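You operate a simulated robot arm through the tools that you are given. There is no shell and no other tool. Be economical: measure what you need, move in short steps, check, and stop when the job is done.

You run a simulated two-armed robot. Do the job below in one go: nothing can be reset, and whatever is moved stays where it is left.

Task
Take the card from the top of the grey cart and put it on the lower shelf of the green bench. Take the broken block from the orange scrap tray and leave it in the deep grey bin. Take the broken bobbin from the orange scrap tray and leave it in the red scrap bin. Switch the brake lever off. Do these in any order. The brake lever goes to its stop.

It is judged by the outcome, as a careful person would: the job done as asked, and still so three seconds after it is handed in. It fails if anything else is knocked over, pushed out of place, dropped, spilled or broken.

Robot
Two 7-joint arms with fingered hands on one trunk, on a base that drives. Base frame: it is fixed to the floor where the robot stands at the start and does not move with it; the origin is under the middle of the robot, x ahead of it, y to its left, z up; the surface under the hand at the start is at about z = 860. Units: mm, rad, N and s.
The left shoulder is at the start at [54, 158, 1069], the right one opposite. With the tool pointing down near the work surface each hand reaches from about 440 to 840 mm from the robot's upright axis, wherever it stands, measured 20 degrees to its own side. Places, roughly: brake lever [-3600, 3000, 900]; broken block (4x3x2 cm) [-3700, 2400, 800]; broken bobbin (4x4x3 cm) [-3800, 2400, 800]; card [750, 250, 750]; deep grey bin (27x17x11 cm) [-1900, -1400, 300]; lower shelf of the green bench [-3900, 500, 300]; red scrap bin (20x13x8 cm) [500, -100, 500]. Payload 4 kg a hand.
Tool frame (each hand has its own): the origin (TCP) lies between the finger pads and is the grasp point; the fingertips stand 30 mm ahead of it; z points along the fingers, y is the line along which they close. Largest opening 104 mm; the body of the gripper starts 35 mm behind the TCP. The gripper is a hand of 4 fingers: y runs from the thumb to the fingers, the wrist lies at [-15, -104, -178] in the tool frame.
Orientation is that of the tool frame in the base frame, as [roll, pitch, yaw] about the fixed x, y, z axes, in that order (R = Rz(yaw) Ry(pitch) Rx(roll)). With the fingers straight down and the wrist toward the robot, the tool's x, y and z point along [0, 1, 0], [1, 0, 0] and [0, 0, -1] of the base frame.

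Tools
- The arms move only by the tool play_rows. It takes "left_plan", "right_plan" or both (then of equal length, played together; a hand with none holds still); each is one flat list of numbers, 6 for each row, row after row: the shift along the tool's x, y, z in mm, then the turn, a rotation vector about the tool's x, y, z in rad. In form: [tx, ty, tz, wx, wy, wz, tx, ty, tz, wx, wy, wz, ...]. A call has 1 to 12 rows; each row shifts and turns the commanded pose from where the row before left it, along the tool's axes as they then stand. Each row takes 0.2 s and may step no farther than 50 mm and 0.15 rad from the row before; otherwise, the whole call is refused. A pose out of reach is approached as far as the arm can. The call stops where the force on the tool passes 40 N (or 10 N more than at its start, if that is more) or the arm is blocked; 0.2 s more then pass. In this call time passes only in rows, and 0.2 s behind the last. The reply holds the time, the measured pose of the TCP, the force on the tool along the base axes, the opening and the grip force, in the units named above and with some noise, with the torque about the TCP (base axes, N m) and any sound that the robot's microphone picked up, and new pictures: "pictures" is both (left out), scene, wrist or none (wrist: the cameras of the hands that moved).
- Cameras (640 x 400 px; columns grow to the right, rows downward): "scene" is now at [133.7, 22, 1244]; the picture's right is [0.24, -0.97, -0.00], its down [-0.55, -0.13, -0.82] and it looks along [0.80, 0.20, -0.57] (base axes); focal length 214 px, centre (320, 200). "left" rides on the left gripper at [-61, -92, -130] in its tool frame; the picture's right is [-0.81, -0.27, 0.52], its down [0.53, -0.71, 0.46] and it looks along [0.24, 0.65, 0.72] (tool axes); focal length 275 px, centre (320, 200). "right" rides on the right gripper at [61, -92, -131] in its tool frame; the picture's right is [-0.81, 0.28, -0.52], its down [-0.53, -0.71, 0.46] and it looks along [-0.24, 0.64, 0.73] (tool axes); focal length 275 px, centre (320, 200).
- lift_body(by): slides the trunk up (or, below 0, down) by that many mm; the arms and the scene camera ride with it, the base frame stays. It gives what a move gives, with no picture.
- steer(legs): drives the robot by 1 to 6 legs, each [ahead, turn to the left] in mm and rad, along the robot's own axes; the way and the turn of a leg run together, so that a leg with both is an arc; at most 1500 mm and 3.142 rad a leg. The arms and the cameras ride along, it lands a little off, and it stops where it bumps. It gives what a move gives, and a new picture of the scene camera.
- move_fingers(index, middle, ring, thumb_bend, thumb_turn, hand): sets how far each is bent, from 0 (flat) to 100 (curled in); at 30 the hand is open as for a grip, at 70 the pads meet at the TCP. One left out holds its place. A second passes; each finger stops where it meets its share of the squeeze, and holds until it gets a number again. It is the only way to open and close the hand. It gives what a move gives, with no picture; readings hold the bend of each and the force on the fingers (four entries, about 0 where the hand has none), thumb and palm. thumb_turn goes from beside the hand (0) to across from the fingers (100), as for a grip.
- turn_head(pan, tilt): turns the head with the scene camera to pan (to the left, within 1.396 rad either way) and tilt (down, from -0.506 to 1.204), counted from straight ahead of the robot. It gives what a move gives, and a new picture of the scene camera.
- pixel_to_xyz(camera, pixels): for up to 12 pixels [column, row] of the newest picture of that camera ("zoom" is the newest enlarged one), the place [x, y, z] in the base frame of the surface seen there, good to about 2 mm. The clock stands still meanwhile.
- enlarge(camera, box): a new picture of the part [left, top, right, bottom] of that camera's present view, enlarged. The clock stands still meanwhile.
- sign_off(): hands the job in; it is judged then, once.

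Work in short steps. Measure before you move; look again where a grasp or a placing could have gone wrong, and mend it. You have 110 turns and 260 pictures in all, those below and enlarged ones among them. Open the grippers and draw the arms clear of the work before you hand the job in, unless the task says otherwise; then end with one line.

The tools are called after "Request:" by a JSON object that holds its "op" and its "data". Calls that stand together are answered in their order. play_rows: Moves the arms, as the interface text tells. Its arguments: {"type":"object","properties":{"left_plan":{"type":"array"},"right_plan":{"type":"array"},"pictures":{"type":"string","enum":["both","scene","wrist","none"]}},"required":[]} The other tools are called the same way: lift_body (by) slides the trunk up or down; move_fingers (index, middle, ring, thumb_bend, thumb_turn, hand) moves the fingers one by one; steer (legs) drives the base; turn_head (pan, tilt) turns the head that bears the scene camera; pixel_to_xyz (camera, pixels) gives the place of the surface under pixels of a picture; enlarge (camera, box) takes an enlarged picture of a part of a camera's view; sign_off () hands the job in.

At the start:

```text
clock: 0.0
left_eef_pos: [484.7, 286.4, 1088.2]
left_orientation: [-3.139, -0.002, 1.571]
left_contact_force: [0.4, 0.1, 0.2]
left_ft_torque: [-0.02, -0.03, -0.03]
left_width: 103.5
left_gripper_force: 0.1
left_shape: jaw
left_bend: [30.0, 30.0, 30.0, 30.0, 98.0]
left_finger forces: [0.0, 0.0, 0.0, 0.1, 0.0, 0.0]
right_eef_pos: [474.5, -160.3, 1052.1]
right_orientation: [-3.141, 0.002, 1.57]
right_contact_force: [0.6, 0.4, 0.3]
right_ft_torque: [0.0, -0.01, -0.04]
right_width: 103.6
right_gripper_force: 0.1
right_shape: jaw
right_bend: [30.0, 30.0, 30.0, 30.0, 98.0]
right_finger forces: [0.0, 0.1, 0.1, 0.0, 0.0, 0.1]
trunk travel left (down, up): [-275.0, 232.0]
robot x, y, heading: [0.1, -1.1, 0.002]
head pan, tilt: [0.246, 0.588]
```

scene: 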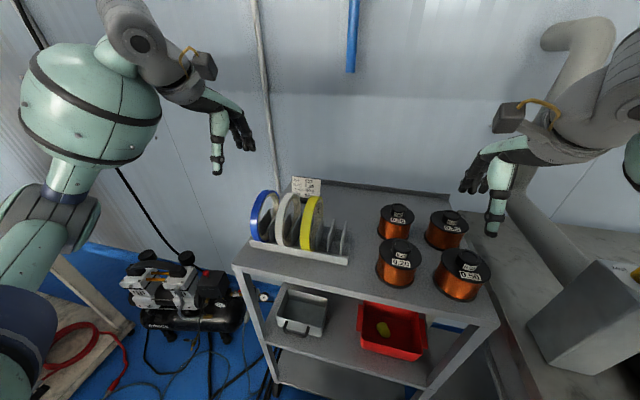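
right: 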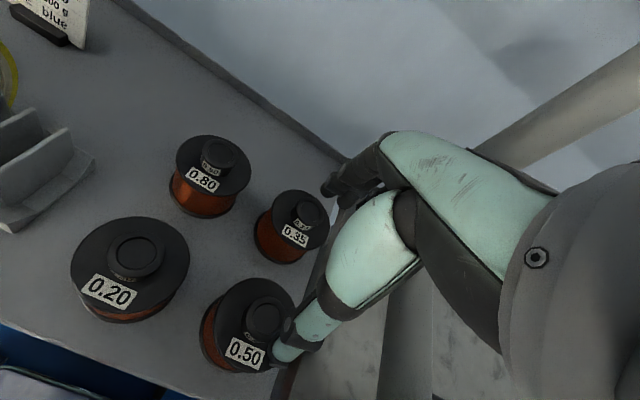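
left: 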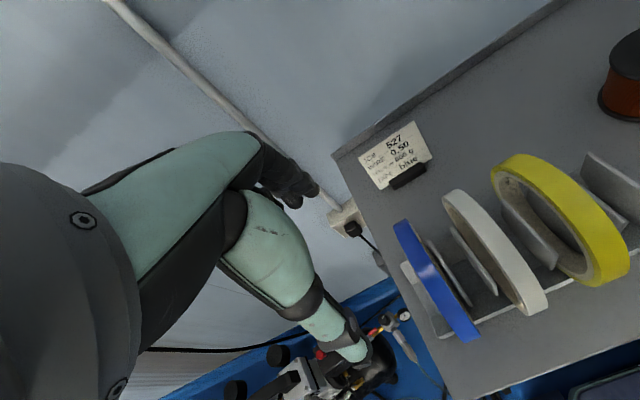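

The card stands at the back-left of the cart near scene pixel (306,186), in a black foot. I enlarge it and measure it from both cameras.

Request:
{"op": "enlarge", "data": {"camera": "left", "box": [330, 100, 470, 200]}}

Request:
{"op": "pixel_to_xyz", "data": {"camera": "left", "pixels": [[360, 158], [414, 123], [430, 158], [380, 188], [394, 187], [424, 170], [410, 178], [445, 190], [395, 155], [403, 225], [475, 335], [340, 160]]}}

Request:
{"op": "pixel_to_xyz", "data": {"camera": "scene", "pixels": [[306, 180], [294, 178], [319, 180], [306, 193], [265, 215], [390, 330], [365, 310], [425, 315], [360, 345], [420, 355], [240, 265], [480, 300]]}}

```text
4.00 times, centred on (400, 150) of left
```

zoom: 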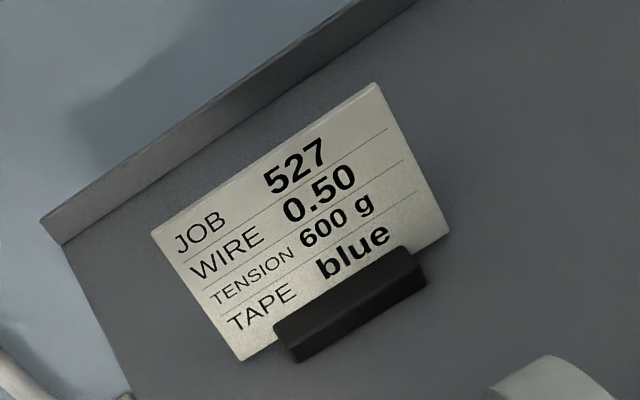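

```text
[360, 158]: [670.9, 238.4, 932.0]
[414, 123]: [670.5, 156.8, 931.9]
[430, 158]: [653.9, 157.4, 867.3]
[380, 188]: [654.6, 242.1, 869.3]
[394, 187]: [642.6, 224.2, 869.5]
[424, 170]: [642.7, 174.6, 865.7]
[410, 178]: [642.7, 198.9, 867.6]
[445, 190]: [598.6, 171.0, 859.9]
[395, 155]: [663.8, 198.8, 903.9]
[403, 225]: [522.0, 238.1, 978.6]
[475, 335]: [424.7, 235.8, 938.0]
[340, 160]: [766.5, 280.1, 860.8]
```

```text
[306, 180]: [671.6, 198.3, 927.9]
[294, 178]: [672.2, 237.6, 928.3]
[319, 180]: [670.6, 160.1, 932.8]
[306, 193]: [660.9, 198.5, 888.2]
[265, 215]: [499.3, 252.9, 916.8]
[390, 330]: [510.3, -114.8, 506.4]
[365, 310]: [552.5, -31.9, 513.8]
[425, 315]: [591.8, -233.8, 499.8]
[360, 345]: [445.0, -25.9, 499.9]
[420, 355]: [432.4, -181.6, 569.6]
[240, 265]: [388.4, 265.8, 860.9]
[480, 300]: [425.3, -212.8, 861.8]
```

The card is about 85 mm wide (y 157–242). It leans back from x≈652 at the foot to x≈671 at the top (z 932). I bring the left hand above it, tilted 0.25 rad to match.

Request:
{"op": "play_rows", "data": {"left_plan": [-17.4, 41.4, 8, 0, 0, 0, -17.4, 41.4, 8, 0, 0, 0, -17.4, 41.4, 8, 0, 0, 0, -17.4, 41.4, 8, 0, 0, 0, -17.4, 41.4, 8, 0, 0, 0, 0, 0, 16, 0.125, 0, 0, 0, 0, 16, 0.125, 0, 0]}}

```text
clock: 1.6
left_eef_pos: [677.8, 197.1, 1024.7]
left_orientation: [-2.9, -0.003, 1.571]
left_contact_force: [0.1, 0.1, -0.7]
left_ft_torque: [-0.02, 0.02, 0.04]
left_width: 104.1
left_gripper_force: 0.1
left_shape: jaw
left_bend: [30.0, 30.0, 30.0, 30.0, 98.0]
left_finger forces: [0.1, 0.0, 0.1, 0.1, 0.0, 0.1]
right_eef_pos: [461.6, -161.7, 1056.3]
right_orientation: [3.13, 0.001, 1.569]
right_contact_force: [0.1, -1.1, 0.3]
right_ft_torque: [0.05, -0.01, 0.02]
right_width: 103.8
right_gripper_force: 0.1
right_shape: jaw
right_bend: [30.0, 30.0, 30.0, 30.0, 98.0]
right_finger forces: [0.1, 0.0, 0.1, 0.0, 0.0, 0.0]
trunk travel left (down, up): [-275.0, 232.0]
robot x, y, heading: [1.5, -0.0, -0.002]
head pan, tilt: [0.246, 0.588]
```

scene: 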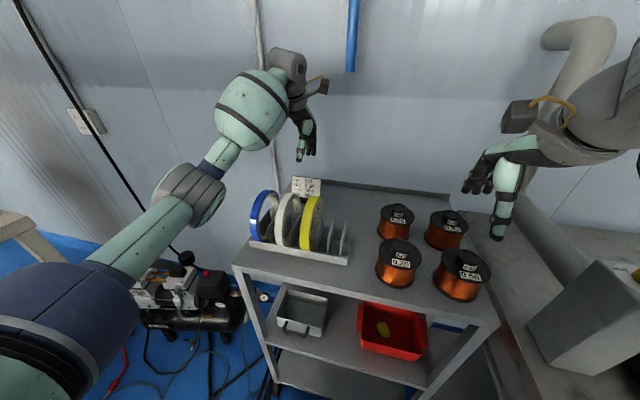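
left: 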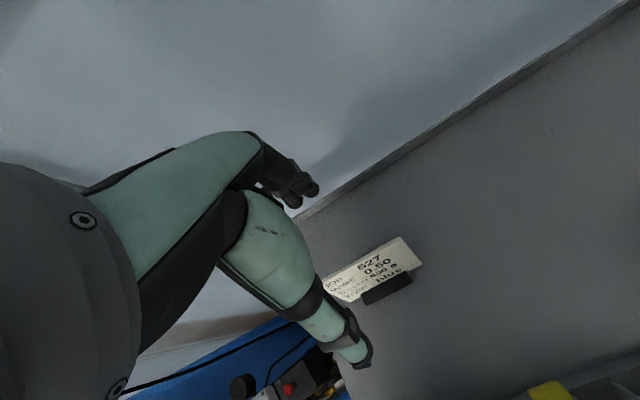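

The tool is at x 678, z 1025 and tilted 0.24. I lower it in steps with a small forward correction, so the fingers straddle the card's top edge.

Request:
{"op": "play_rows", "data": {"left_plan": [2, 16, 0, 0, 0, 0, 0, 0, 30, 0, 0, 0, 0, 0, 30, 0, 0, 0, 0, 0, 15, 0, 0, 0]}}

```text
clock: 2.6
left_eef_pos: [672.6, 201.4, 946.3]
left_orientation: [-2.901, -0.002, 1.571]
left_contact_force: [-0.3, 0.5, -0.8]
left_ft_torque: [0.0, -0.01, 0.0]
left_width: 104.2
left_gripper_force: 0.0
left_shape: jaw
left_bend: [30.0, 30.0, 30.0, 30.0, 98.0]
left_finger forces: [0.0, 0.0, 0.0, 0.0, 0.0, 0.0]
right_eef_pos: [462.4, -161.2, 1057.6]
right_orientation: [3.13, 0.003, 1.571]
right_contact_force: [0.1, -0.2, -0.6]
right_ft_torque: [0.01, 0.03, 0.04]
right_width: 103.8
right_gripper_force: 0.2
right_shape: jaw
right_bend: [30.0, 30.0, 30.0, 30.0, 98.0]
right_finger forces: [0.0, 0.0, 0.0, 0.1, 0.1, 0.0]
trunk travel left (down, up): [-275.0, 232.0]
robot x, y, heading: [-0.3, 2.5, 0.004]
head pan, tilt: [0.246, 0.588]
```

scene: 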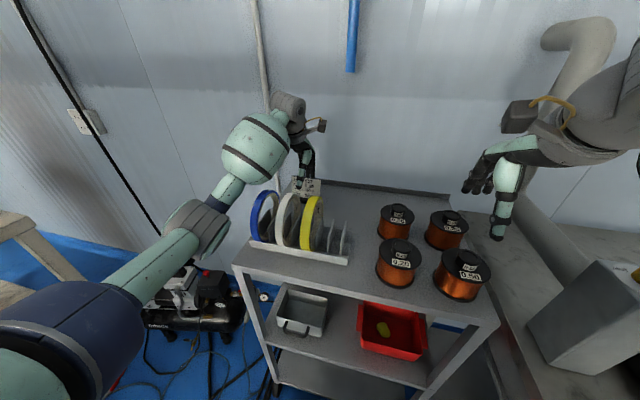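
left: 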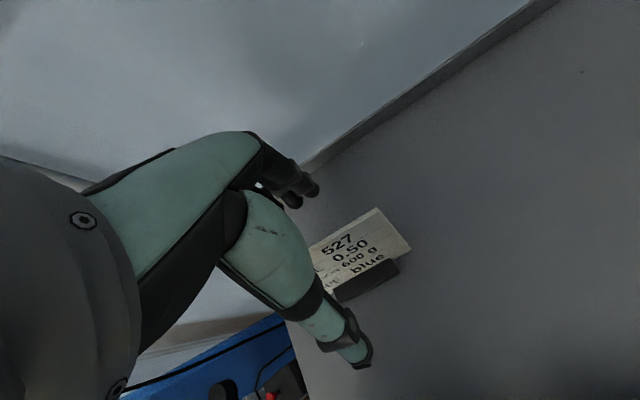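

The hand is centred on the card. I go 30 mm further down, so the fingertips reach z≈887, just above the foot.

Request:
{"op": "play_rows", "data": {"left_plan": [0, 0, 15, 0, 0, 0, 0, 2, 15, 0, 0, 0], "pictures": "wrist"}}

Request:
{"op": "move_fingers", "data": {"hand": "left", "index": 70, "middle": 70, "ring": 70, "thumb_bend": 70}}

Request:
{"op": "enlarge", "data": {"camera": "scene", "box": [240, 120, 400, 220]}}

```text
clock: 3.2
left_eef_pos: [670.6, 200.5, 928.7]
left_orientation: [-2.921, -0.001, 1.572]
left_contact_force: [1.0, -0.5, 0.2]
left_ft_torque: [-0.02, 0.01, -0.02]
left_width: 104.0
left_gripper_force: 0.0
left_shape: jaw
left_bend: [30.0, 30.0, 30.0, 30.0, 98.0]
left_finger forces: [0.1, 0.1, 0.0, 0.1, 0.0, 0.1]
right_eef_pos: [460.0, -163.2, 1057.7]
right_orientation: [3.128, 0.0, 1.57]
right_contact_force: [-0.5, -0.6, 0.2]
right_ft_torque: [0.02, 0.0, -0.03]
right_width: 104.1
right_gripper_force: 0.0
right_shape: jaw
right_bend: [30.0, 30.0, 30.0, 30.0, 98.0]
right_finger forces: [0.0, 0.0, 0.1, 0.1, 0.0, 0.1]
trunk travel left (down, up): [-275.0, 232.0]
robot x, y, heading: [0.9, 0.6, -0.004]
head pan, tilt: [0.246, 0.588]
```

left: 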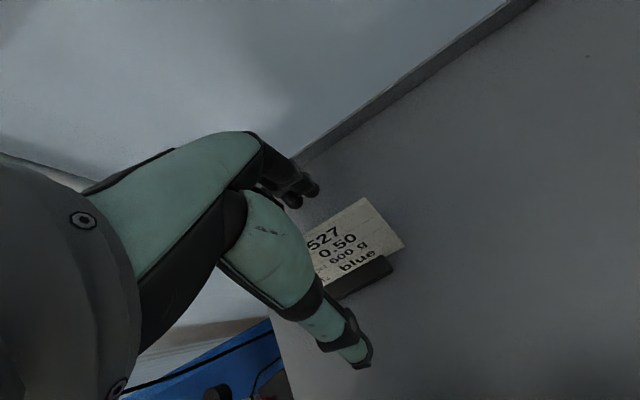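

```text
clock: 4.2
left_eef_pos: [669.1, 199.9, 928.8]
left_orientation: [-2.918, 0.0, 1.572]
left_contact_force: [-0.3, -0.1, -0.2]
left_ft_torque: [-0.01, 0.0, -0.01]
left_width: 2.7
left_gripper_force: 0.8
left_shape: fingers
left_bend: [69.0, 70.0, 70.0, 69.0, 98.0]
left_finger forces: [0.5, 0.1, 0.0, 0.0, 0.4, 0.1]
right_eef_pos: [458.9, -162.8, 1058.4]
right_orientation: [3.126, 0.0, 1.571]
right_contact_force: [0.7, -0.7, -0.9]
right_ft_torque: [0.02, -0.01, 0.01]
right_width: 103.9
right_gripper_force: 0.0
right_shape: jaw
right_bend: [30.0, 30.0, 30.0, 30.0, 98.0]
right_finger forces: [0.0, 0.0, 0.0, 0.1, 0.1, 0.0]
trunk travel left (down, up): [-275.0, 232.0]
robot x, y, heading: [0.6, -1.8, 0.001]
head pan, tilt: [0.246, 0.588]
```

```text
4.00 times, centred on (320, 170) of scene
```

zoom: 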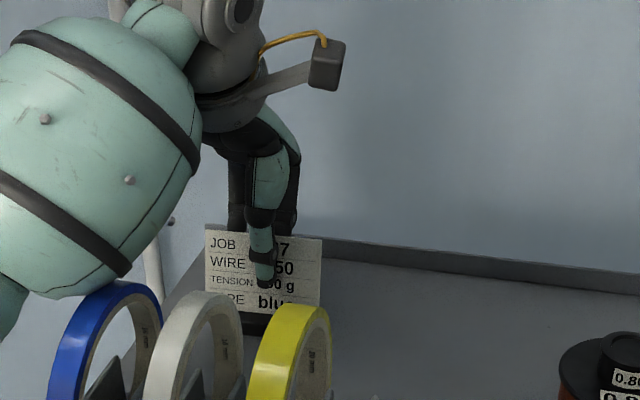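

The pads barely reach the card's top, with the TCP at 929 and the card top at 932. I reopen, go about 12 mm lower and close more firmly.

Request:
{"op": "move_fingers", "data": {"hand": "left", "index": 55, "middle": 55, "ring": 55, "thumb_bend": 55}}

Request:
{"op": "play_rows", "data": {"left_plan": [0, 0, 6, 0, 0, 0, 0, 0, 7, 0, 0, 0], "pictures": "none"}}

Request:
{"op": "move_fingers", "data": {"hand": "left", "index": 80, "middle": 80, "ring": 80, "thumb_bend": 80}}

Request:
{"op": "enlarge", "data": {"camera": "scene", "box": [240, 120, 400, 220]}}

```text
clock: 5.2
left_eef_pos: [668.2, 200.2, 927.6]
left_orientation: [-2.916, -0.002, 1.573]
left_contact_force: [0.4, 0.4, 0.8]
left_ft_torque: [0.02, 0.0, 0.02]
left_width: 38.4
left_gripper_force: 0.1
left_shape: fingers
left_bend: [55.0, 55.0, 55.0, 55.0, 98.0]
left_finger forces: [0.1, 0.0, 0.0, 0.0, 0.0, 0.1]
right_eef_pos: [458.2, -161.5, 1058.0]
right_orientation: [3.126, -0.001, 1.57]
right_contact_force: [-0.3, -0.9, 0.0]
right_ft_torque: [0.01, -0.01, 0.01]
right_width: 103.9
right_gripper_force: 0.0
right_shape: jaw
right_bend: [30.0, 30.0, 30.0, 30.0, 98.0]
right_finger forces: [0.1, 0.0, 0.0, 0.1, 0.0, 0.0]
trunk travel left (down, up): [-275.0, 232.0]
robot x, y, heading: [1.0, 1.9, 0.001]
head pan, tilt: [0.246, 0.588]
```

```text
clock: 5.8
left_eef_pos: [668.2, 199.6, 926.8]
left_orientation: [-2.935, -0.001, 1.575]
left_contact_force: [-0.4, 0.2, 0.3]
left_ft_torque: [0.02, 0.03, 0.04]
left_width: 38.5
left_gripper_force: 0.0
left_shape: fingers
left_bend: [55.0, 55.0, 55.0, 55.0, 98.0]
left_finger forces: [0.1, 0.0, 0.0, 0.1, 0.0, 0.0]
right_eef_pos: [457.4, -164.9, 1059.7]
right_orientation: [3.125, -0.001, 1.571]
right_contact_force: [0.5, -1.3, -0.5]
right_ft_torque: [-0.05, -0.04, -0.02]
right_width: 103.9
right_gripper_force: 0.0
right_shape: jaw
right_bend: [30.0, 30.0, 30.0, 30.0, 98.0]
right_finger forces: [0.0, 0.0, 0.0, 0.1, 0.0, 0.0]
trunk travel left (down, up): [-275.0, 232.0]
robot x, y, heading: [0.5, 0.2, 0.0]
head pan, tilt: [0.246, 0.588]
```

```text
clock: 6.8
left_eef_pos: [664.8, 201.2, 904.9]
left_orientation: [-2.9, -0.001, 1.572]
left_contact_force: [-1.3, -1.3, 4.1]
left_ft_torque: [-0.14, 0.08, 0.01]
left_width: 0.0
left_gripper_force: 15.4
left_shape: fingers
left_bend: [77.0, 80.0, 80.0, 75.0, 91.0]
left_finger forces: [14.2, 0.0, 0.0, 0.1, 16.8, 0.1]
right_eef_pos: [461.2, -161.2, 1055.7]
right_orientation: [3.13, 0.003, 1.571]
right_contact_force: [-0.2, 0.3, -0.1]
right_ft_torque: [-0.02, 0.0, 0.03]
right_width: 103.9
right_gripper_force: 0.2
right_shape: jaw
right_bend: [30.0, 30.0, 30.0, 30.0, 98.0]
right_finger forces: [0.2, 0.0, 0.0, 0.0, 0.1, 0.1]
trunk travel left (down, up): [-275.0, 232.0]
robot x, y, heading: [2.9, 1.6, -0.0]
head pan, tilt: [0.246, 0.588]
```

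```text
4.00 times, centred on (320, 170) of scene
```

zoom: 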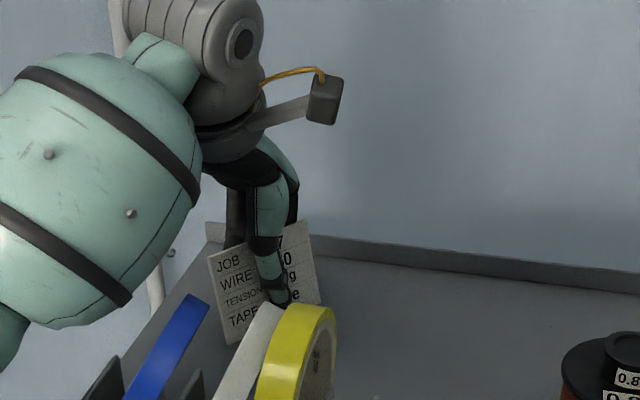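

The reels look different in this view, so I check whether the arm has touched them before going on.

Request:
{"op": "enlarge", "data": {"camera": "scene", "box": [160, 100, 400, 250]}}

Request:
{"op": "enlarge", "data": {"camera": "right", "box": [0, 0, 320, 200]}}

Request:
{"op": "enlarge", "data": {"camera": "left", "box": [0, 0, 640, 400]}}

```text
2.67 times, centred on (280, 175) of scene
```

zoom: 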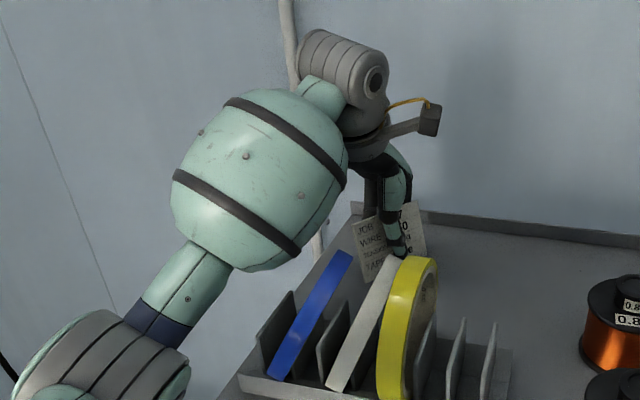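

```text
2.00 times, centred on (160, 100) of right
```

zoom: 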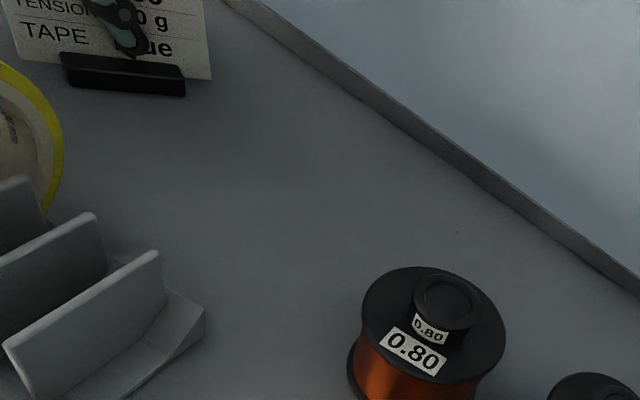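

```text
1.00 times, centred on (320, 200) of left (not enlarged: the box is as wide or as high as the picture)
```

zoom: 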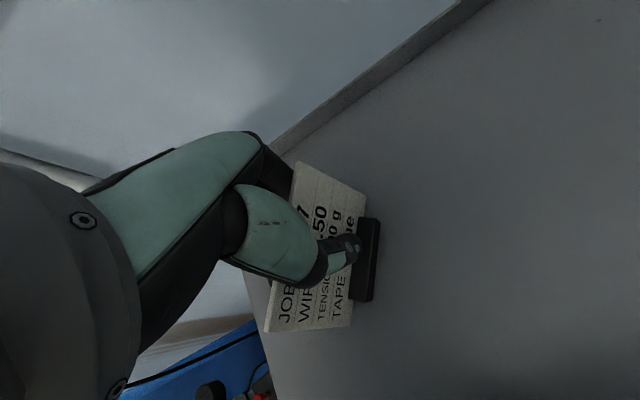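

The forearm has tipped the reels, and the card plus its foot has yawed in the grip. I measure the reels and the card.

Request:
{"op": "enlarge", "data": {"camera": "scene", "box": [240, 180, 368, 260]}}

Request:
{"op": "pixel_to_xyz", "data": {"camera": "scene", "pixels": [[292, 195], [264, 239], [278, 215], [307, 198], [283, 244], [295, 222], [321, 198], [308, 248], [315, 210], [265, 218], [288, 222], [340, 222]]}}

Request:
{"op": "pixel_to_xyz", "data": {"camera": "left", "pixels": [[300, 168], [360, 190], [270, 325], [350, 322], [370, 225], [362, 295], [340, 200], [320, 310]]}}

```text
5.00 times, centred on (304, 220) of scene
```

zoom: 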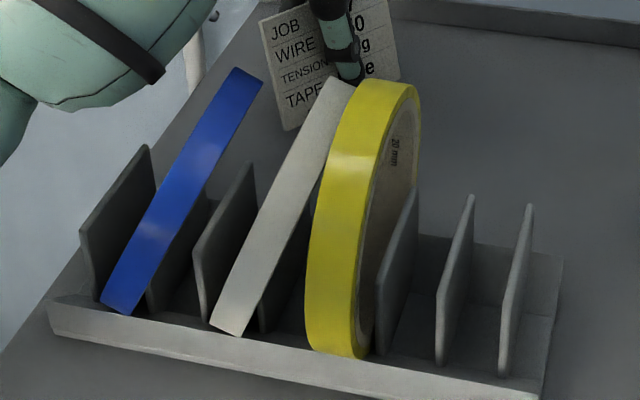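

```text
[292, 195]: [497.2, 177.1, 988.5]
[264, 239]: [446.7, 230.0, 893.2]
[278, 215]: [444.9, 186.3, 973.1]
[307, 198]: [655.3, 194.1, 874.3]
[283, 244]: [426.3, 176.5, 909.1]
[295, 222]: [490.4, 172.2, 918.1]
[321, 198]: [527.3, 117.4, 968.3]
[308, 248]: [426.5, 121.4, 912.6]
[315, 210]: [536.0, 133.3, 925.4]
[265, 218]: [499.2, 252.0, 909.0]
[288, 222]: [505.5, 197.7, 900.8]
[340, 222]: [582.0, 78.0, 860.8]
```

```text
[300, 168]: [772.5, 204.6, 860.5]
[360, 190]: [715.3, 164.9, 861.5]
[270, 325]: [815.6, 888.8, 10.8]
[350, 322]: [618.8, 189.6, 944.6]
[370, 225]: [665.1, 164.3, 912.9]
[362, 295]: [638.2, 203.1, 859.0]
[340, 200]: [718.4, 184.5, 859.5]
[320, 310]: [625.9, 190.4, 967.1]
```

Blue and white have leaned over to the right in their slots, pressed by the forearm; yellow is unmoved. The foot turned with the card, so they are one piece. I lift straight up to free the reels and then look again.

Request:
{"op": "play_rows", "data": {"left_plan": [0, -6, -24, 0, 0, 0, 0, -6, -24, 0, 0, 0, 0, -9, -37, 0, 0, 0, 0, -9, -37, 0, 0, 0]}}

Request:
{"op": "enlarge", "data": {"camera": "scene", "box": [200, 110, 392, 230]}}

```text
clock: 7.8
left_eef_pos: [666.1, 198.4, 1030.2]
left_orientation: [-2.903, -0.003, 1.572]
left_contact_force: [-0.2, 0.0, -0.6]
left_ft_torque: [0.02, 0.01, 0.0]
left_width: 0.0
left_gripper_force: 15.6
left_shape: fingers
left_bend: [77.0, 80.0, 80.0, 75.0, 91.0]
left_finger forces: [15.5, 0.0, 0.0, 0.0, 15.5, 0.0]
right_eef_pos: [460.1, -162.0, 1057.2]
right_orientation: [3.13, 0.003, 1.571]
right_contact_force: [-0.8, -0.6, -0.3]
right_ft_torque: [0.0, -0.01, 0.01]
right_width: 104.0
right_gripper_force: 0.0
right_shape: jaw
right_bend: [30.0, 30.0, 30.0, 30.0, 98.0]
right_finger forces: [0.1, 0.0, 0.0, 0.0, 0.1, 0.0]
trunk travel left (down, up): [-275.0, 232.0]
robot x, y, heading: [-2.1, -0.3, -0.0]
head pan, tilt: [0.246, 0.588]
```

scene: 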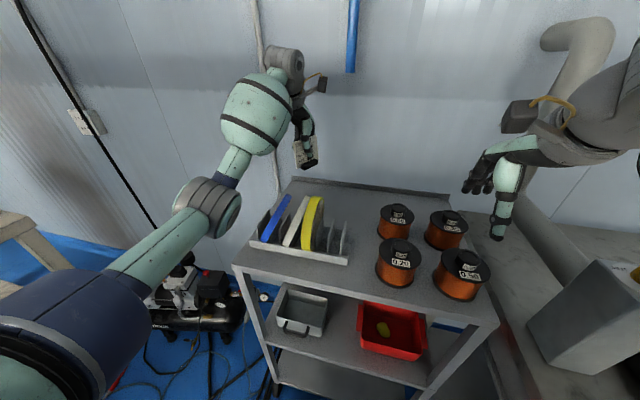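
left: 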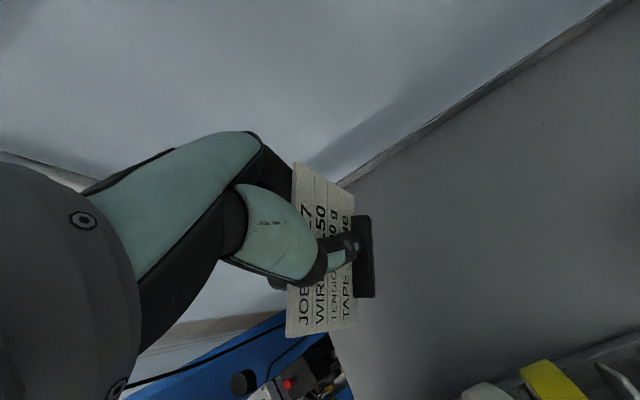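

```text
3.33 times, centred on (296, 170) of scene
```

zoom: 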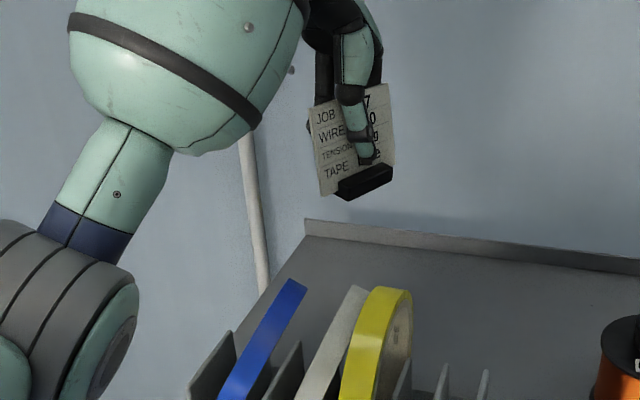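

The card is held with its foot. Next I measure the rack and reels closely, so I can set the leaning reels back upright.

Request:
{"op": "enlarge", "data": {"camera": "scene", "box": [244, 190, 356, 260]}}

Request:
{"op": "pixel_to_xyz", "data": {"camera": "zoom", "pixels": [[218, 60], [130, 200], [70, 318], [340, 80], [270, 200], [205, 345], [400, 60], [350, 200], [320, 360], [145, 130], [265, 160], [460, 200]]}}

Request:
{"op": "enlarge", "data": {"camera": "right", "box": [0, 40, 160, 240]}}

```text
5.71 times, centred on (300, 225) of scene
```

zoom: 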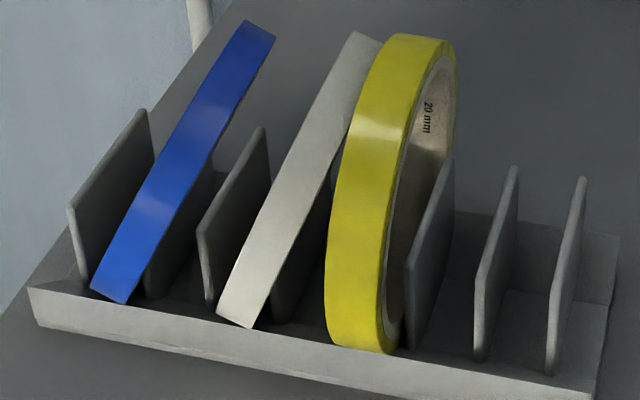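

```text
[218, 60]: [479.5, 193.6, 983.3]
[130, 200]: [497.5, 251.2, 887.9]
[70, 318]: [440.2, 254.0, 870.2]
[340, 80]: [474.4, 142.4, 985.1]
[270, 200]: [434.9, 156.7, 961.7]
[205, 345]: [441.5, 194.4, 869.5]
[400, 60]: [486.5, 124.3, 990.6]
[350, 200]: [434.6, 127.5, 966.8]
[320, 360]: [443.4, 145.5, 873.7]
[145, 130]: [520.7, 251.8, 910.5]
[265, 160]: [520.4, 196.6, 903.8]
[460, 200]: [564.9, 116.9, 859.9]
```

```text
2.00 times, centred on (80, 140) of right
```

zoom: 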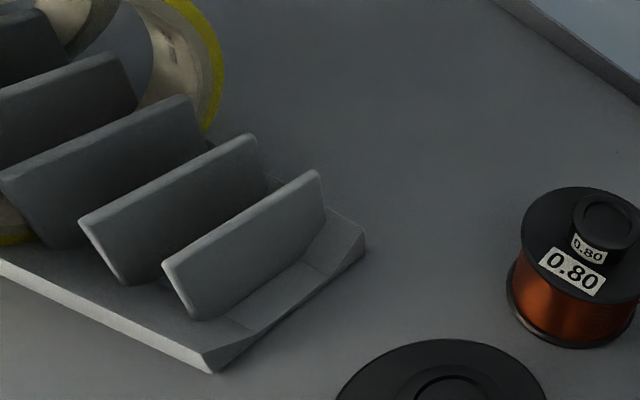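

Blue leans about 25° against its divider (top at y≈193) and white does the same (top at y≈142). I will stand them up with the right hand, so first I raise the left hand with the card and move it left.

Request:
{"op": "play_rows", "data": {"left_plan": [0, -10, -40, 0, 0, 0, 0, -10, -40, 0, 0, 0, 40, -8, -20, 0, 0, 0, 45, -8, 0, 0, 0, 0, 45, 0, 0, 0, 0, 0], "pictures": "none"}}

Request:
{"op": "move_fingers", "data": {"hand": "right", "index": 50, "middle": 100, "ring": 100, "thumb_bend": 50}}

Request:
{"op": "turn_head", "data": {"pan": 0.3, "tilt": 0.6}}

Request:
{"op": "enlarge", "data": {"camera": "right", "box": [160, 60, 640, 360]}}

Request:
{"op": "enlarge", "data": {"camera": "scene", "box": [200, 170, 360, 270]}}

```text
clock: 9.0
left_eef_pos: [657.0, 332.1, 1137.7]
left_orientation: [-2.899, -0.001, 1.572]
left_contact_force: [0.5, 0.1, -1.0]
left_ft_torque: [-0.01, 0.01, 0.0]
left_width: 0.0
left_gripper_force: 15.4
left_shape: fingers
left_bend: [77.0, 80.0, 80.0, 75.0, 91.0]
left_finger forces: [15.4, 0.0, 0.1, 0.0, 15.3, 0.0]
right_eef_pos: [461.3, -160.7, 1056.9]
right_orientation: [3.129, 0.001, 1.571]
right_contact_force: [0.2, -0.1, -0.3]
right_ft_torque: [0.0, -0.01, 0.0]
right_width: 103.9
right_gripper_force: 0.1
right_shape: jaw
right_bend: [30.0, 30.0, 30.0, 30.0, 98.0]
right_finger forces: [0.1, 0.1, 0.1, 0.1, 0.0, 0.0]
trunk travel left (down, up): [-275.0, 232.0]
robot x, y, heading: [-2.8, -1.1, -0.001]
head pan, tilt: [0.246, 0.588]
```

```text
clock: 10.0
left_eef_pos: [658.5, 331.2, 1138.9]
left_orientation: [-2.902, -0.002, 1.572]
left_contact_force: [0.1, 0.5, -0.9]
left_ft_torque: [0.02, -0.04, -0.01]
left_width: 0.1
left_gripper_force: 16.0
left_shape: fingers
left_bend: [77.0, 80.0, 80.0, 75.0, 91.0]
left_finger forces: [15.3, 0.0, 0.1, 0.0, 15.4, 0.1]
right_eef_pos: [460.9, -161.2, 1056.9]
right_orientation: [3.128, 0.002, 1.57]
right_contact_force: [-0.1, -1.2, -0.9]
right_ft_torque: [0.0, 0.02, 0.01]
right_width: 52.6
right_gripper_force: 0.1
right_shape: fingers
right_bend: [50.0, 100.0, 100.0, 50.0, 98.0]
right_finger forces: [0.1, 0.0, 0.1, 0.1, 0.1, 0.0]
trunk travel left (down, up): [-275.0, 232.0]
robot x, y, heading: [-0.7, 0.5, -0.0]
head pan, tilt: [0.246, 0.588]
```

```text
clock: 10.6
left_eef_pos: [657.9, 329.7, 1138.9]
left_orientation: [-2.903, -0.003, 1.572]
left_contact_force: [-0.2, 0.4, -0.3]
left_ft_torque: [0.02, 0.02, 0.0]
left_width: 0.0
left_gripper_force: 15.6
left_shape: fingers
left_bend: [77.0, 80.0, 80.0, 75.0, 91.0]
left_finger forces: [15.5, 0.0, 0.0, 0.0, 15.4, 0.0]
right_eef_pos: [461.9, -159.8, 1057.9]
right_orientation: [3.129, 0.001, 1.572]
right_contact_force: [0.3, 0.5, 0.5]
right_ft_torque: [-0.04, 0.03, 0.0]
right_width: 52.6
right_gripper_force: 0.0
right_shape: fingers
right_bend: [50.0, 100.0, 100.0, 50.0, 98.0]
right_finger forces: [0.0, 0.0, 0.0, 0.0, 0.0, 0.0]
trunk travel left (down, up): [-275.0, 232.0]
robot x, y, heading: [-1.7, -1.6, -0.002]
head pan, tilt: [0.3, 0.6]
```

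scene: 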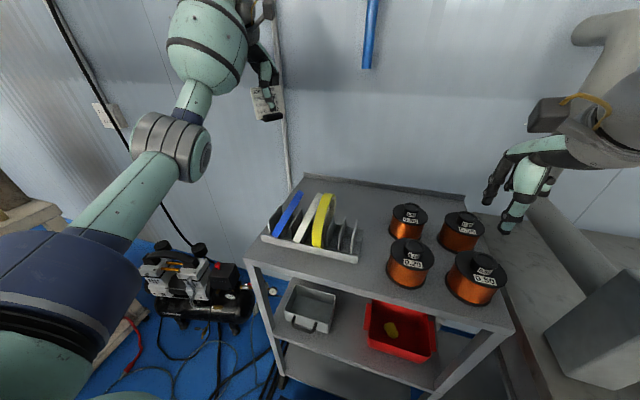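

```text
1.33 times, centred on (400, 210) of right
```

zoom: 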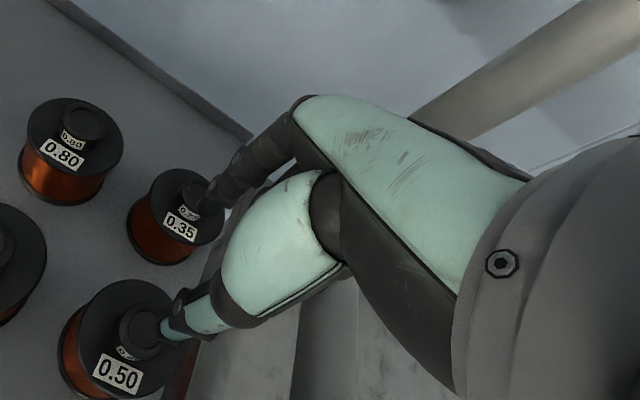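

```text
4.00 times, centred on (280, 220) of scene
```

zoom: 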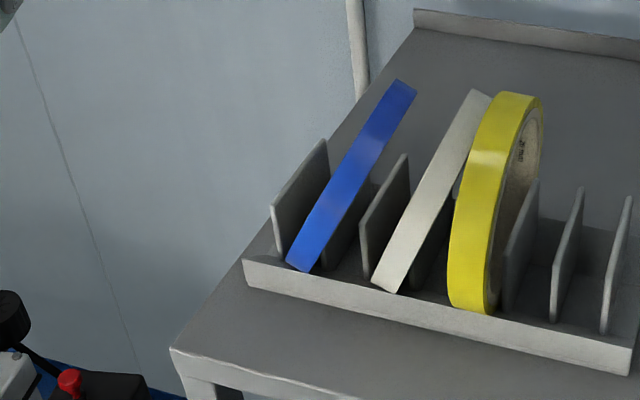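

The right hand now has index and thumb out and the others curled. I turn it a quarter turn about its own axis so it closes along base y, with the thumb on the right.

Request:
{"op": "play_rows", "data": {"right_plan": [0, 0, -5, 0, 0, -0.143, 0, 0, -5, 0, 0, -0.143, 0, 0, -5, 0, 0, -0.143, 0, 0, -5, 0, 0, -0.143, 0, 0, -5, 0, 0, -0.143, 0, 0, -5, 0, 0, -0.143, 0, 0, -5, 0, 0, -0.143, 0, 0, -5, 0, 0, -0.143, 0, 0, -5, 0, 0, -0.143, 0, 0, -5, 0, 0, -0.143, 0, 0, 0, 0, 0, -0.141]}}

```text
clock: 13.2
left_eef_pos: [651.9, 312.7, 1144.7]
left_orientation: [-2.905, -0.027, 1.581]
left_contact_force: [2.5, -1.2, -1.3]
left_ft_torque: [0.03, 0.08, 0.01]
left_width: 0.0
left_gripper_force: 15.6
left_shape: fingers
left_bend: [77.0, 80.0, 80.0, 75.0, 91.0]
left_finger forces: [16.0, 0.1, 0.0, 0.1, 16.1, 0.1]
right_eef_pos: [334.7, -195.5, 1116.4]
right_orientation: [-3.12, -0.006, 2.939]
right_contact_force: [0.7, 0.9, -0.2]
right_ft_torque: [0.0, 0.02, 0.01]
right_width: 52.3
right_gripper_force: 0.2
right_shape: fingers
right_bend: [50.0, 100.0, 100.0, 50.0, 98.0]
right_finger forces: [0.0, 0.0, 0.0, 0.0, 0.1, 0.0]
right hand out of reach, approached as far as the arm can: row 8, 9, 10, 11
trunk travel left (down, up): [-275.0, 232.0]
robot x, y, heading: [7.9, -6.9, -0.045]
head pan, tilt: [0.3, 0.6]
stopped in row 11 (right hand): the arm was blocked; the commanded pose is now the measured one
```

scene: 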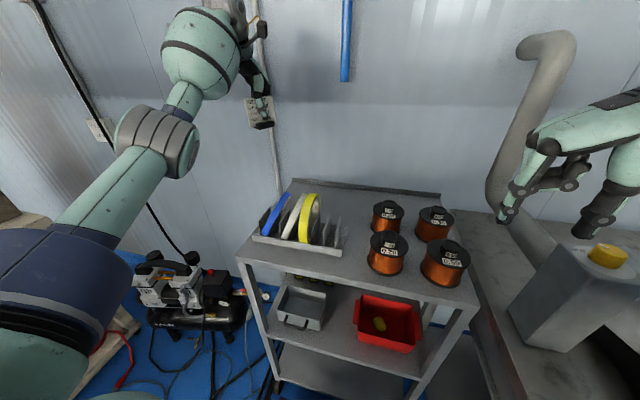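
right: 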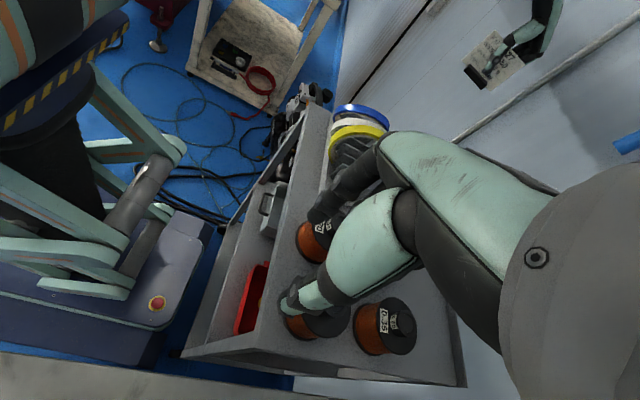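

The right arm ran short of reach in that place and the base yawed a little. Moving the hand left and forward toward the reels, still high, should suit this wrist direction better.

Request:
{"op": "play_rows", "data": {"right_plan": [-10, 38, -3, 0, 0, 0, -10, 38, -3, 0, 0, 0, -10, 38, -3, 0, 0, 0, -10, 38, -3, 0, 0, 0, -10, 38, -3, 0, 0, 0]}}

```text
clock: 13.9
left_eef_pos: [670.9, 307.5, 1131.7]
left_orientation: [-2.89, -0.024, 1.572]
left_contact_force: [0.2, -0.3, -0.8]
left_ft_torque: [0.06, 0.01, -0.01]
left_width: 0.1
left_gripper_force: 16.3
left_shape: fingers
left_bend: [77.0, 80.0, 80.0, 75.0, 91.0]
left_finger forces: [16.4, 0.0, 0.0, 0.0, 16.4, 0.0]
right_eef_pos: [395.4, -192.8, 1108.9]
right_orientation: [-3.066, -0.02, 2.721]
right_contact_force: [0.8, 0.5, -0.2]
right_ft_torque: [0.01, 0.04, 0.01]
right_width: 52.2
right_gripper_force: 0.1
right_shape: fingers
right_bend: [50.0, 100.0, 100.0, 50.0, 98.0]
right_finger forces: [0.0, 0.0, 0.1, 0.0, 0.0, 0.0]
right hand out of reach, approached as far as the arm can: row 1, 3
trunk travel left (down, up): [-275.0, 232.0]
robot x, y, heading: [5.0, -6.0, -0.054]
head pan, tilt: [0.3, 0.6]
stopped in row 3 (right hand): the arm was blocked; the commanded pose is now the measured one
```

scene: 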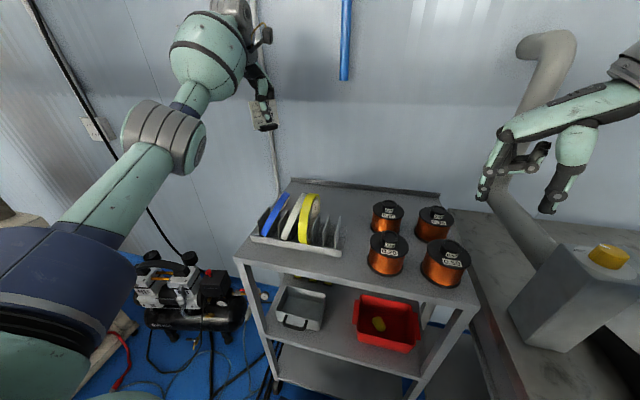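
right: 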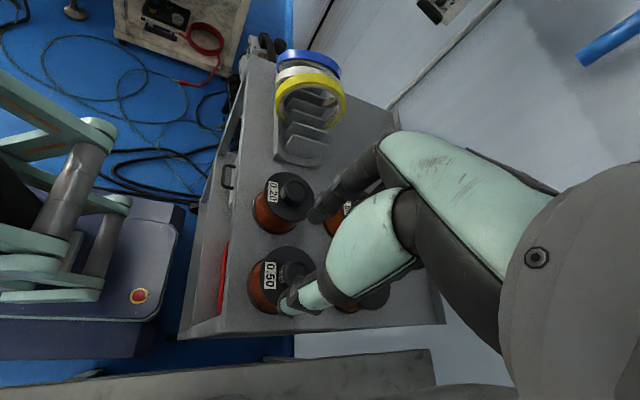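

Wrist direction is the problem here. I turn back about 0.45 rad, carry the hand left over the cart, and will add the rest of the turn there.

Request:
{"op": "play_rows", "data": {"right_plan": [0, 0, 0, 0, 0, 0.15, 0, 0, 0, 0, 0, 0.15, 0, 0, 0, 0, 0, 0.15], "pictures": "none"}}

```text
clock: 14.7
left_eef_pos: [693.1, 326.6, 1117.4]
left_orientation: [-2.87, -0.006, 1.572]
left_contact_force: [-0.9, -1.2, -0.5]
left_ft_torque: [0.06, -0.04, 0.03]
left_width: 0.0
left_gripper_force: 16.5
left_shape: fingers
left_bend: [77.0, 80.0, 80.0, 75.0, 91.0]
left_finger forces: [16.6, 0.0, 0.1, 0.0, 16.5, 0.1]
right_eef_pos: [419.2, -167.5, 1103.7]
right_orientation: [-3.049, 0.018, 2.33]
right_contact_force: [-0.8, -1.0, -0.2]
right_ft_torque: [0.01, -0.04, 0.02]
right_width: 52.5
right_gripper_force: 0.0
right_shape: fingers
right_bend: [50.0, 100.0, 100.0, 50.0, 98.0]
right_finger forces: [0.1, 0.1, 0.1, 0.0, 0.1, 0.0]
trunk travel left (down, up): [-275.0, 232.0]
robot x, y, heading: [6.8, -0.3, -0.037]
head pan, tilt: [0.3, 0.6]
```

Now at yaw 2.33 and clear. I translate left toward the reels at height z≈1110, well above the reel tops at 992.

Request:
{"op": "play_rows", "data": {"right_plan": [27, 32, -2, 0, 0, 0, 27, 32, -2, 0, 0, 0, 27, 32, -2, 0, 0, 0, 27, 32, -2, 0, 0, 0, 27, 32, -2, 0, 0, 0, 27, 32, -2, 0, 0, 0]}}

```text
clock: 16.1
left_eef_pos: [687.1, 331.0, 1120.4]
left_orientation: [-2.879, -0.002, 1.574]
left_contact_force: [0.5, 0.6, -0.7]
left_ft_torque: [-0.03, 0.04, -0.03]
left_width: 0.1
left_gripper_force: 16.0
left_shape: fingers
left_bend: [77.0, 80.0, 80.0, 75.0, 91.0]
left_finger forces: [16.5, 0.0, 0.0, 0.0, 16.6, 0.1]
right_eef_pos: [443.1, 86.9, 1098.0]
right_orientation: [-3.051, 0.023, 2.329]
right_contact_force: [-0.1, 0.2, -0.6]
right_ft_torque: [-0.03, 0.0, 0.02]
right_width: 52.2
right_gripper_force: 0.1
right_shape: fingers
right_bend: [50.0, 100.0, 100.0, 50.0, 98.0]
right_finger forces: [0.1, 0.0, 0.1, 0.0, 0.1, 0.0]
trunk travel left (down, up): [-275.0, 232.0]
robot x, y, heading: [3.4, -0.8, -0.052]
head pan, tilt: [0.3, 0.6]
```

scene: 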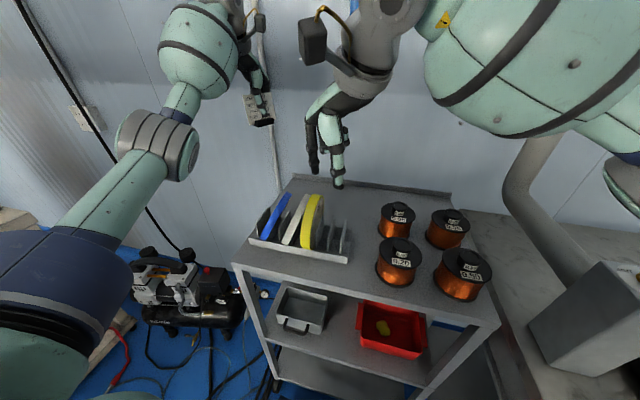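
right: 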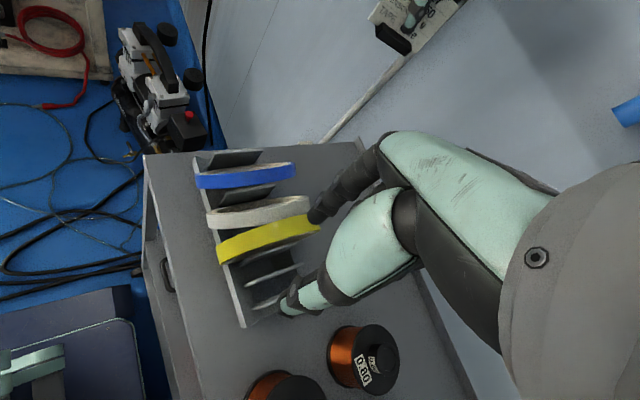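

The hand is over the rack. I add 0.6 rad of turn here and check.

Request:
{"op": "play_rows", "data": {"right_plan": [8, 12, -4, 0, 0, -0.15, 8, 12, -4, 0, 0, -0.15, 8, 12, -4, 0, 0, -0.15, 8, 12, -4, -0.04, 0, -0.15]}}

```text
refused: row 4 steps farther than a row can; nothing moved
```

Request:
{"op": "play_rows", "data": {"right_plan": [8, 12, -4, 0, 0, -0.15, 8, 12, -4, 0, 0, -0.15, 8, 12, -4, 0, 0, -0.15, 8, 12, -4, 0, 0, -0.14]}}

```text
clock: 17.1
left_eef_pos: [687.8, 331.1, 1120.8]
left_orientation: [-2.875, -0.006, 1.573]
left_contact_force: [0.2, -0.4, -0.7]
left_ft_torque: [0.01, 0.0, 0.03]
left_width: 0.1
left_gripper_force: 16.6
left_shape: fingers
left_bend: [77.0, 80.0, 80.0, 75.0, 91.0]
left_finger forces: [16.5, 0.1, 0.0, 0.1, 16.4, 0.0]
right_eef_pos: [444.9, 137.5, 1108.1]
right_orientation: [-3.053, -0.027, 2.849]
right_contact_force: [0.3, -0.4, -0.4]
right_ft_torque: [-0.02, 0.0, 0.0]
right_width: 52.2
right_gripper_force: 0.0
right_shape: fingers
right_bend: [50.0, 100.0, 100.0, 50.0, 98.0]
right_finger forces: [0.0, 0.0, 0.0, 0.0, 0.0, 0.0]
right hand out of reach, approached as far as the arm can: row 4
trunk travel left (down, up): [-275.0, 232.0]
robot x, y, heading: [3.8, -2.3, -0.048]
head pan, tilt: [0.3, 0.6]
```

scene: 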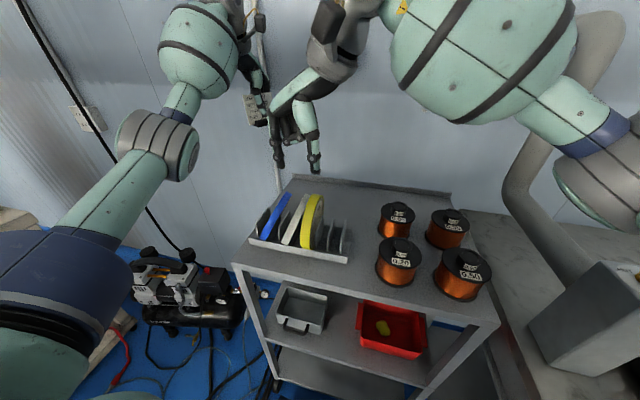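
right: 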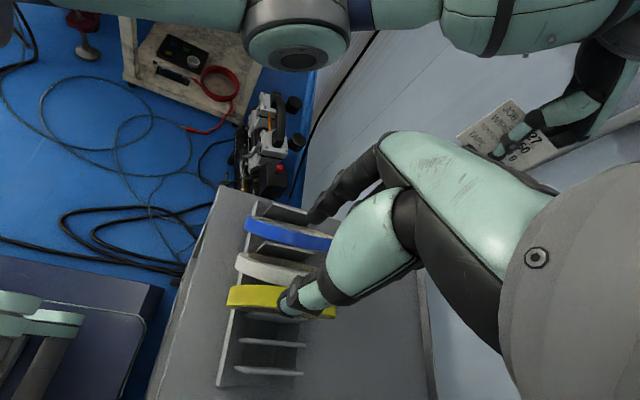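

The turn is good (yaw 2.85). I measure the actual thumb and index tips and the reel tops in the wrist picture.

Request:
{"op": "pixel_to_xyz", "data": {"camera": "right", "pixels": [[290, 300], [283, 296], [315, 217], [325, 208], [255, 228], [310, 240], [245, 265], [300, 270], [240, 295], [265, 292], [290, 240], [280, 265]]}}

Request:
{"op": "enlarge", "data": {"camera": "right", "box": [200, 180, 360, 340]}}

Request:
{"op": "pixel_to_xyz", "data": {"camera": "scene", "pixels": [[279, 168], [315, 170], [285, 199], [302, 200], [316, 198]]}}

```text
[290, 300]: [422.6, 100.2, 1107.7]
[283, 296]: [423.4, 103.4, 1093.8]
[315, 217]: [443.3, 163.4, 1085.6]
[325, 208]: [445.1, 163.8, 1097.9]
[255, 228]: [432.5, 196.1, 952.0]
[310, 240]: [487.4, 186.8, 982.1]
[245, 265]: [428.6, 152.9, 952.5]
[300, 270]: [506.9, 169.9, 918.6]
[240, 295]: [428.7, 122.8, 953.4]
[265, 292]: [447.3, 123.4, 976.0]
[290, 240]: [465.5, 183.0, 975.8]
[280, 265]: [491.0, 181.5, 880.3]
```

```text
2.50 times, centred on (280, 260) of right
```

zoom: 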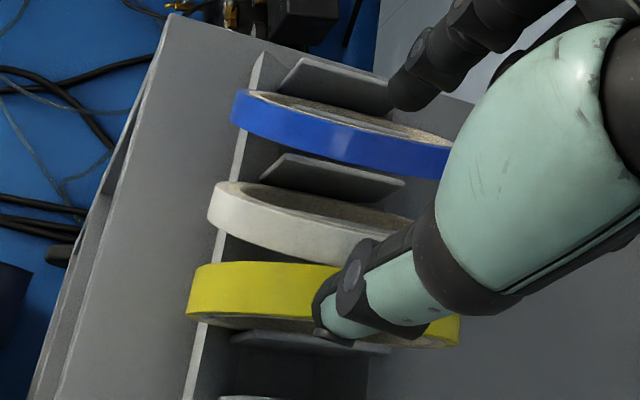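

```text
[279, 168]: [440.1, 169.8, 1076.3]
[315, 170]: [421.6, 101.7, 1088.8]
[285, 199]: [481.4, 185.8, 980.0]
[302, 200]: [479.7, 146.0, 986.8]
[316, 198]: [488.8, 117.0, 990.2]
```

Thumb tip offset from the TCP is about (−23,−36,−22), and the index tip is about (−5,+30,−32). The gap between blue and white tops is centred at y≈166, so I hover with the thumb above it.

Request:
{"op": "play_rows", "data": {"right_plan": [-12.7, 26.2, 18, 0, 0, 0, -12.7, 26.2, 18, 0, 0, 0, -12.7, 26.2, 18, 0, 0, 0, 0, 0, 0, 0, 0, 0]}}

Request:
{"op": "enlarge", "data": {"camera": "scene", "box": [220, 110, 380, 270]}}

```text
clock: 18.1
left_eef_pos: [688.8, 329.7, 1120.6]
left_orientation: [-2.877, -0.006, 1.575]
left_contact_force: [0.8, 0.6, -0.1]
left_ft_torque: [0.01, 0.02, 0.02]
left_width: 0.0
left_gripper_force: 16.6
left_shape: fingers
left_bend: [77.0, 80.0, 80.0, 75.0, 91.0]
left_finger forces: [16.4, 0.1, 0.0, 0.0, 16.6, 0.0]
right_eef_pos: [458.0, 149.9, 1095.0]
right_orientation: [-3.054, -0.027, 2.846]
right_contact_force: [0.2, 0.9, -0.2]
right_ft_torque: [0.0, 0.03, 0.01]
right_width: 52.1
right_gripper_force: 0.1
right_shape: fingers
right_bend: [50.0, 100.0, 100.0, 50.0, 98.0]
right_finger forces: [0.0, 0.1, 0.0, 0.1, 0.1, 0.1]
right hand out of reach, approached as far as the arm can: row 1, 2, 3
trunk travel left (down, up): [-275.0, 232.0]
robot x, y, heading: [3.6, -0.6, -0.045]
head pan, tilt: [0.3, 0.6]
```

scene: 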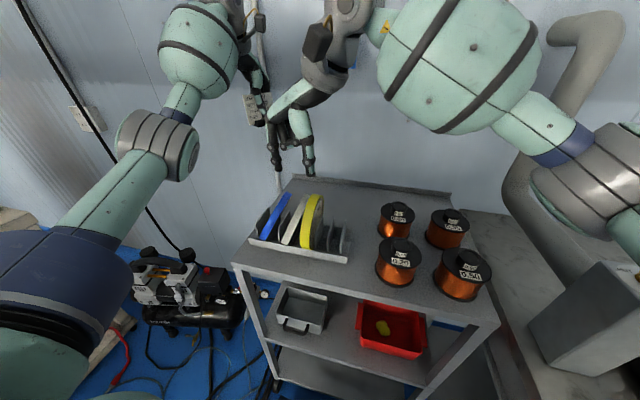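
right: 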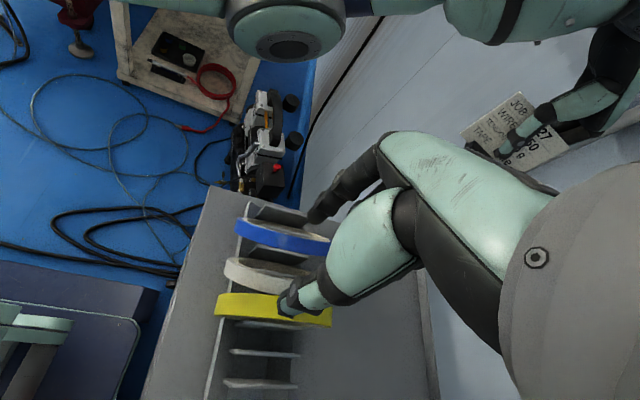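

```text
2.50 times, centred on (300, 190) of scene
```

zoom: 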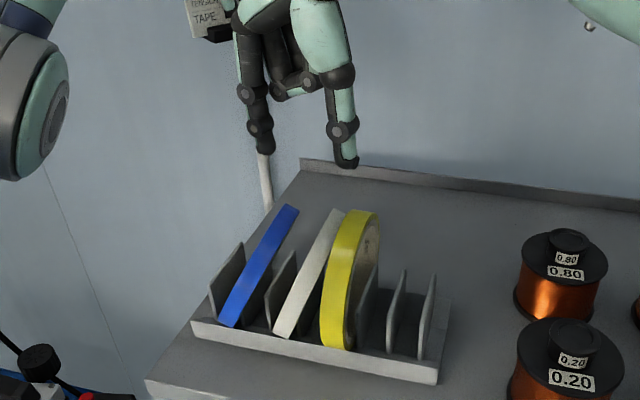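

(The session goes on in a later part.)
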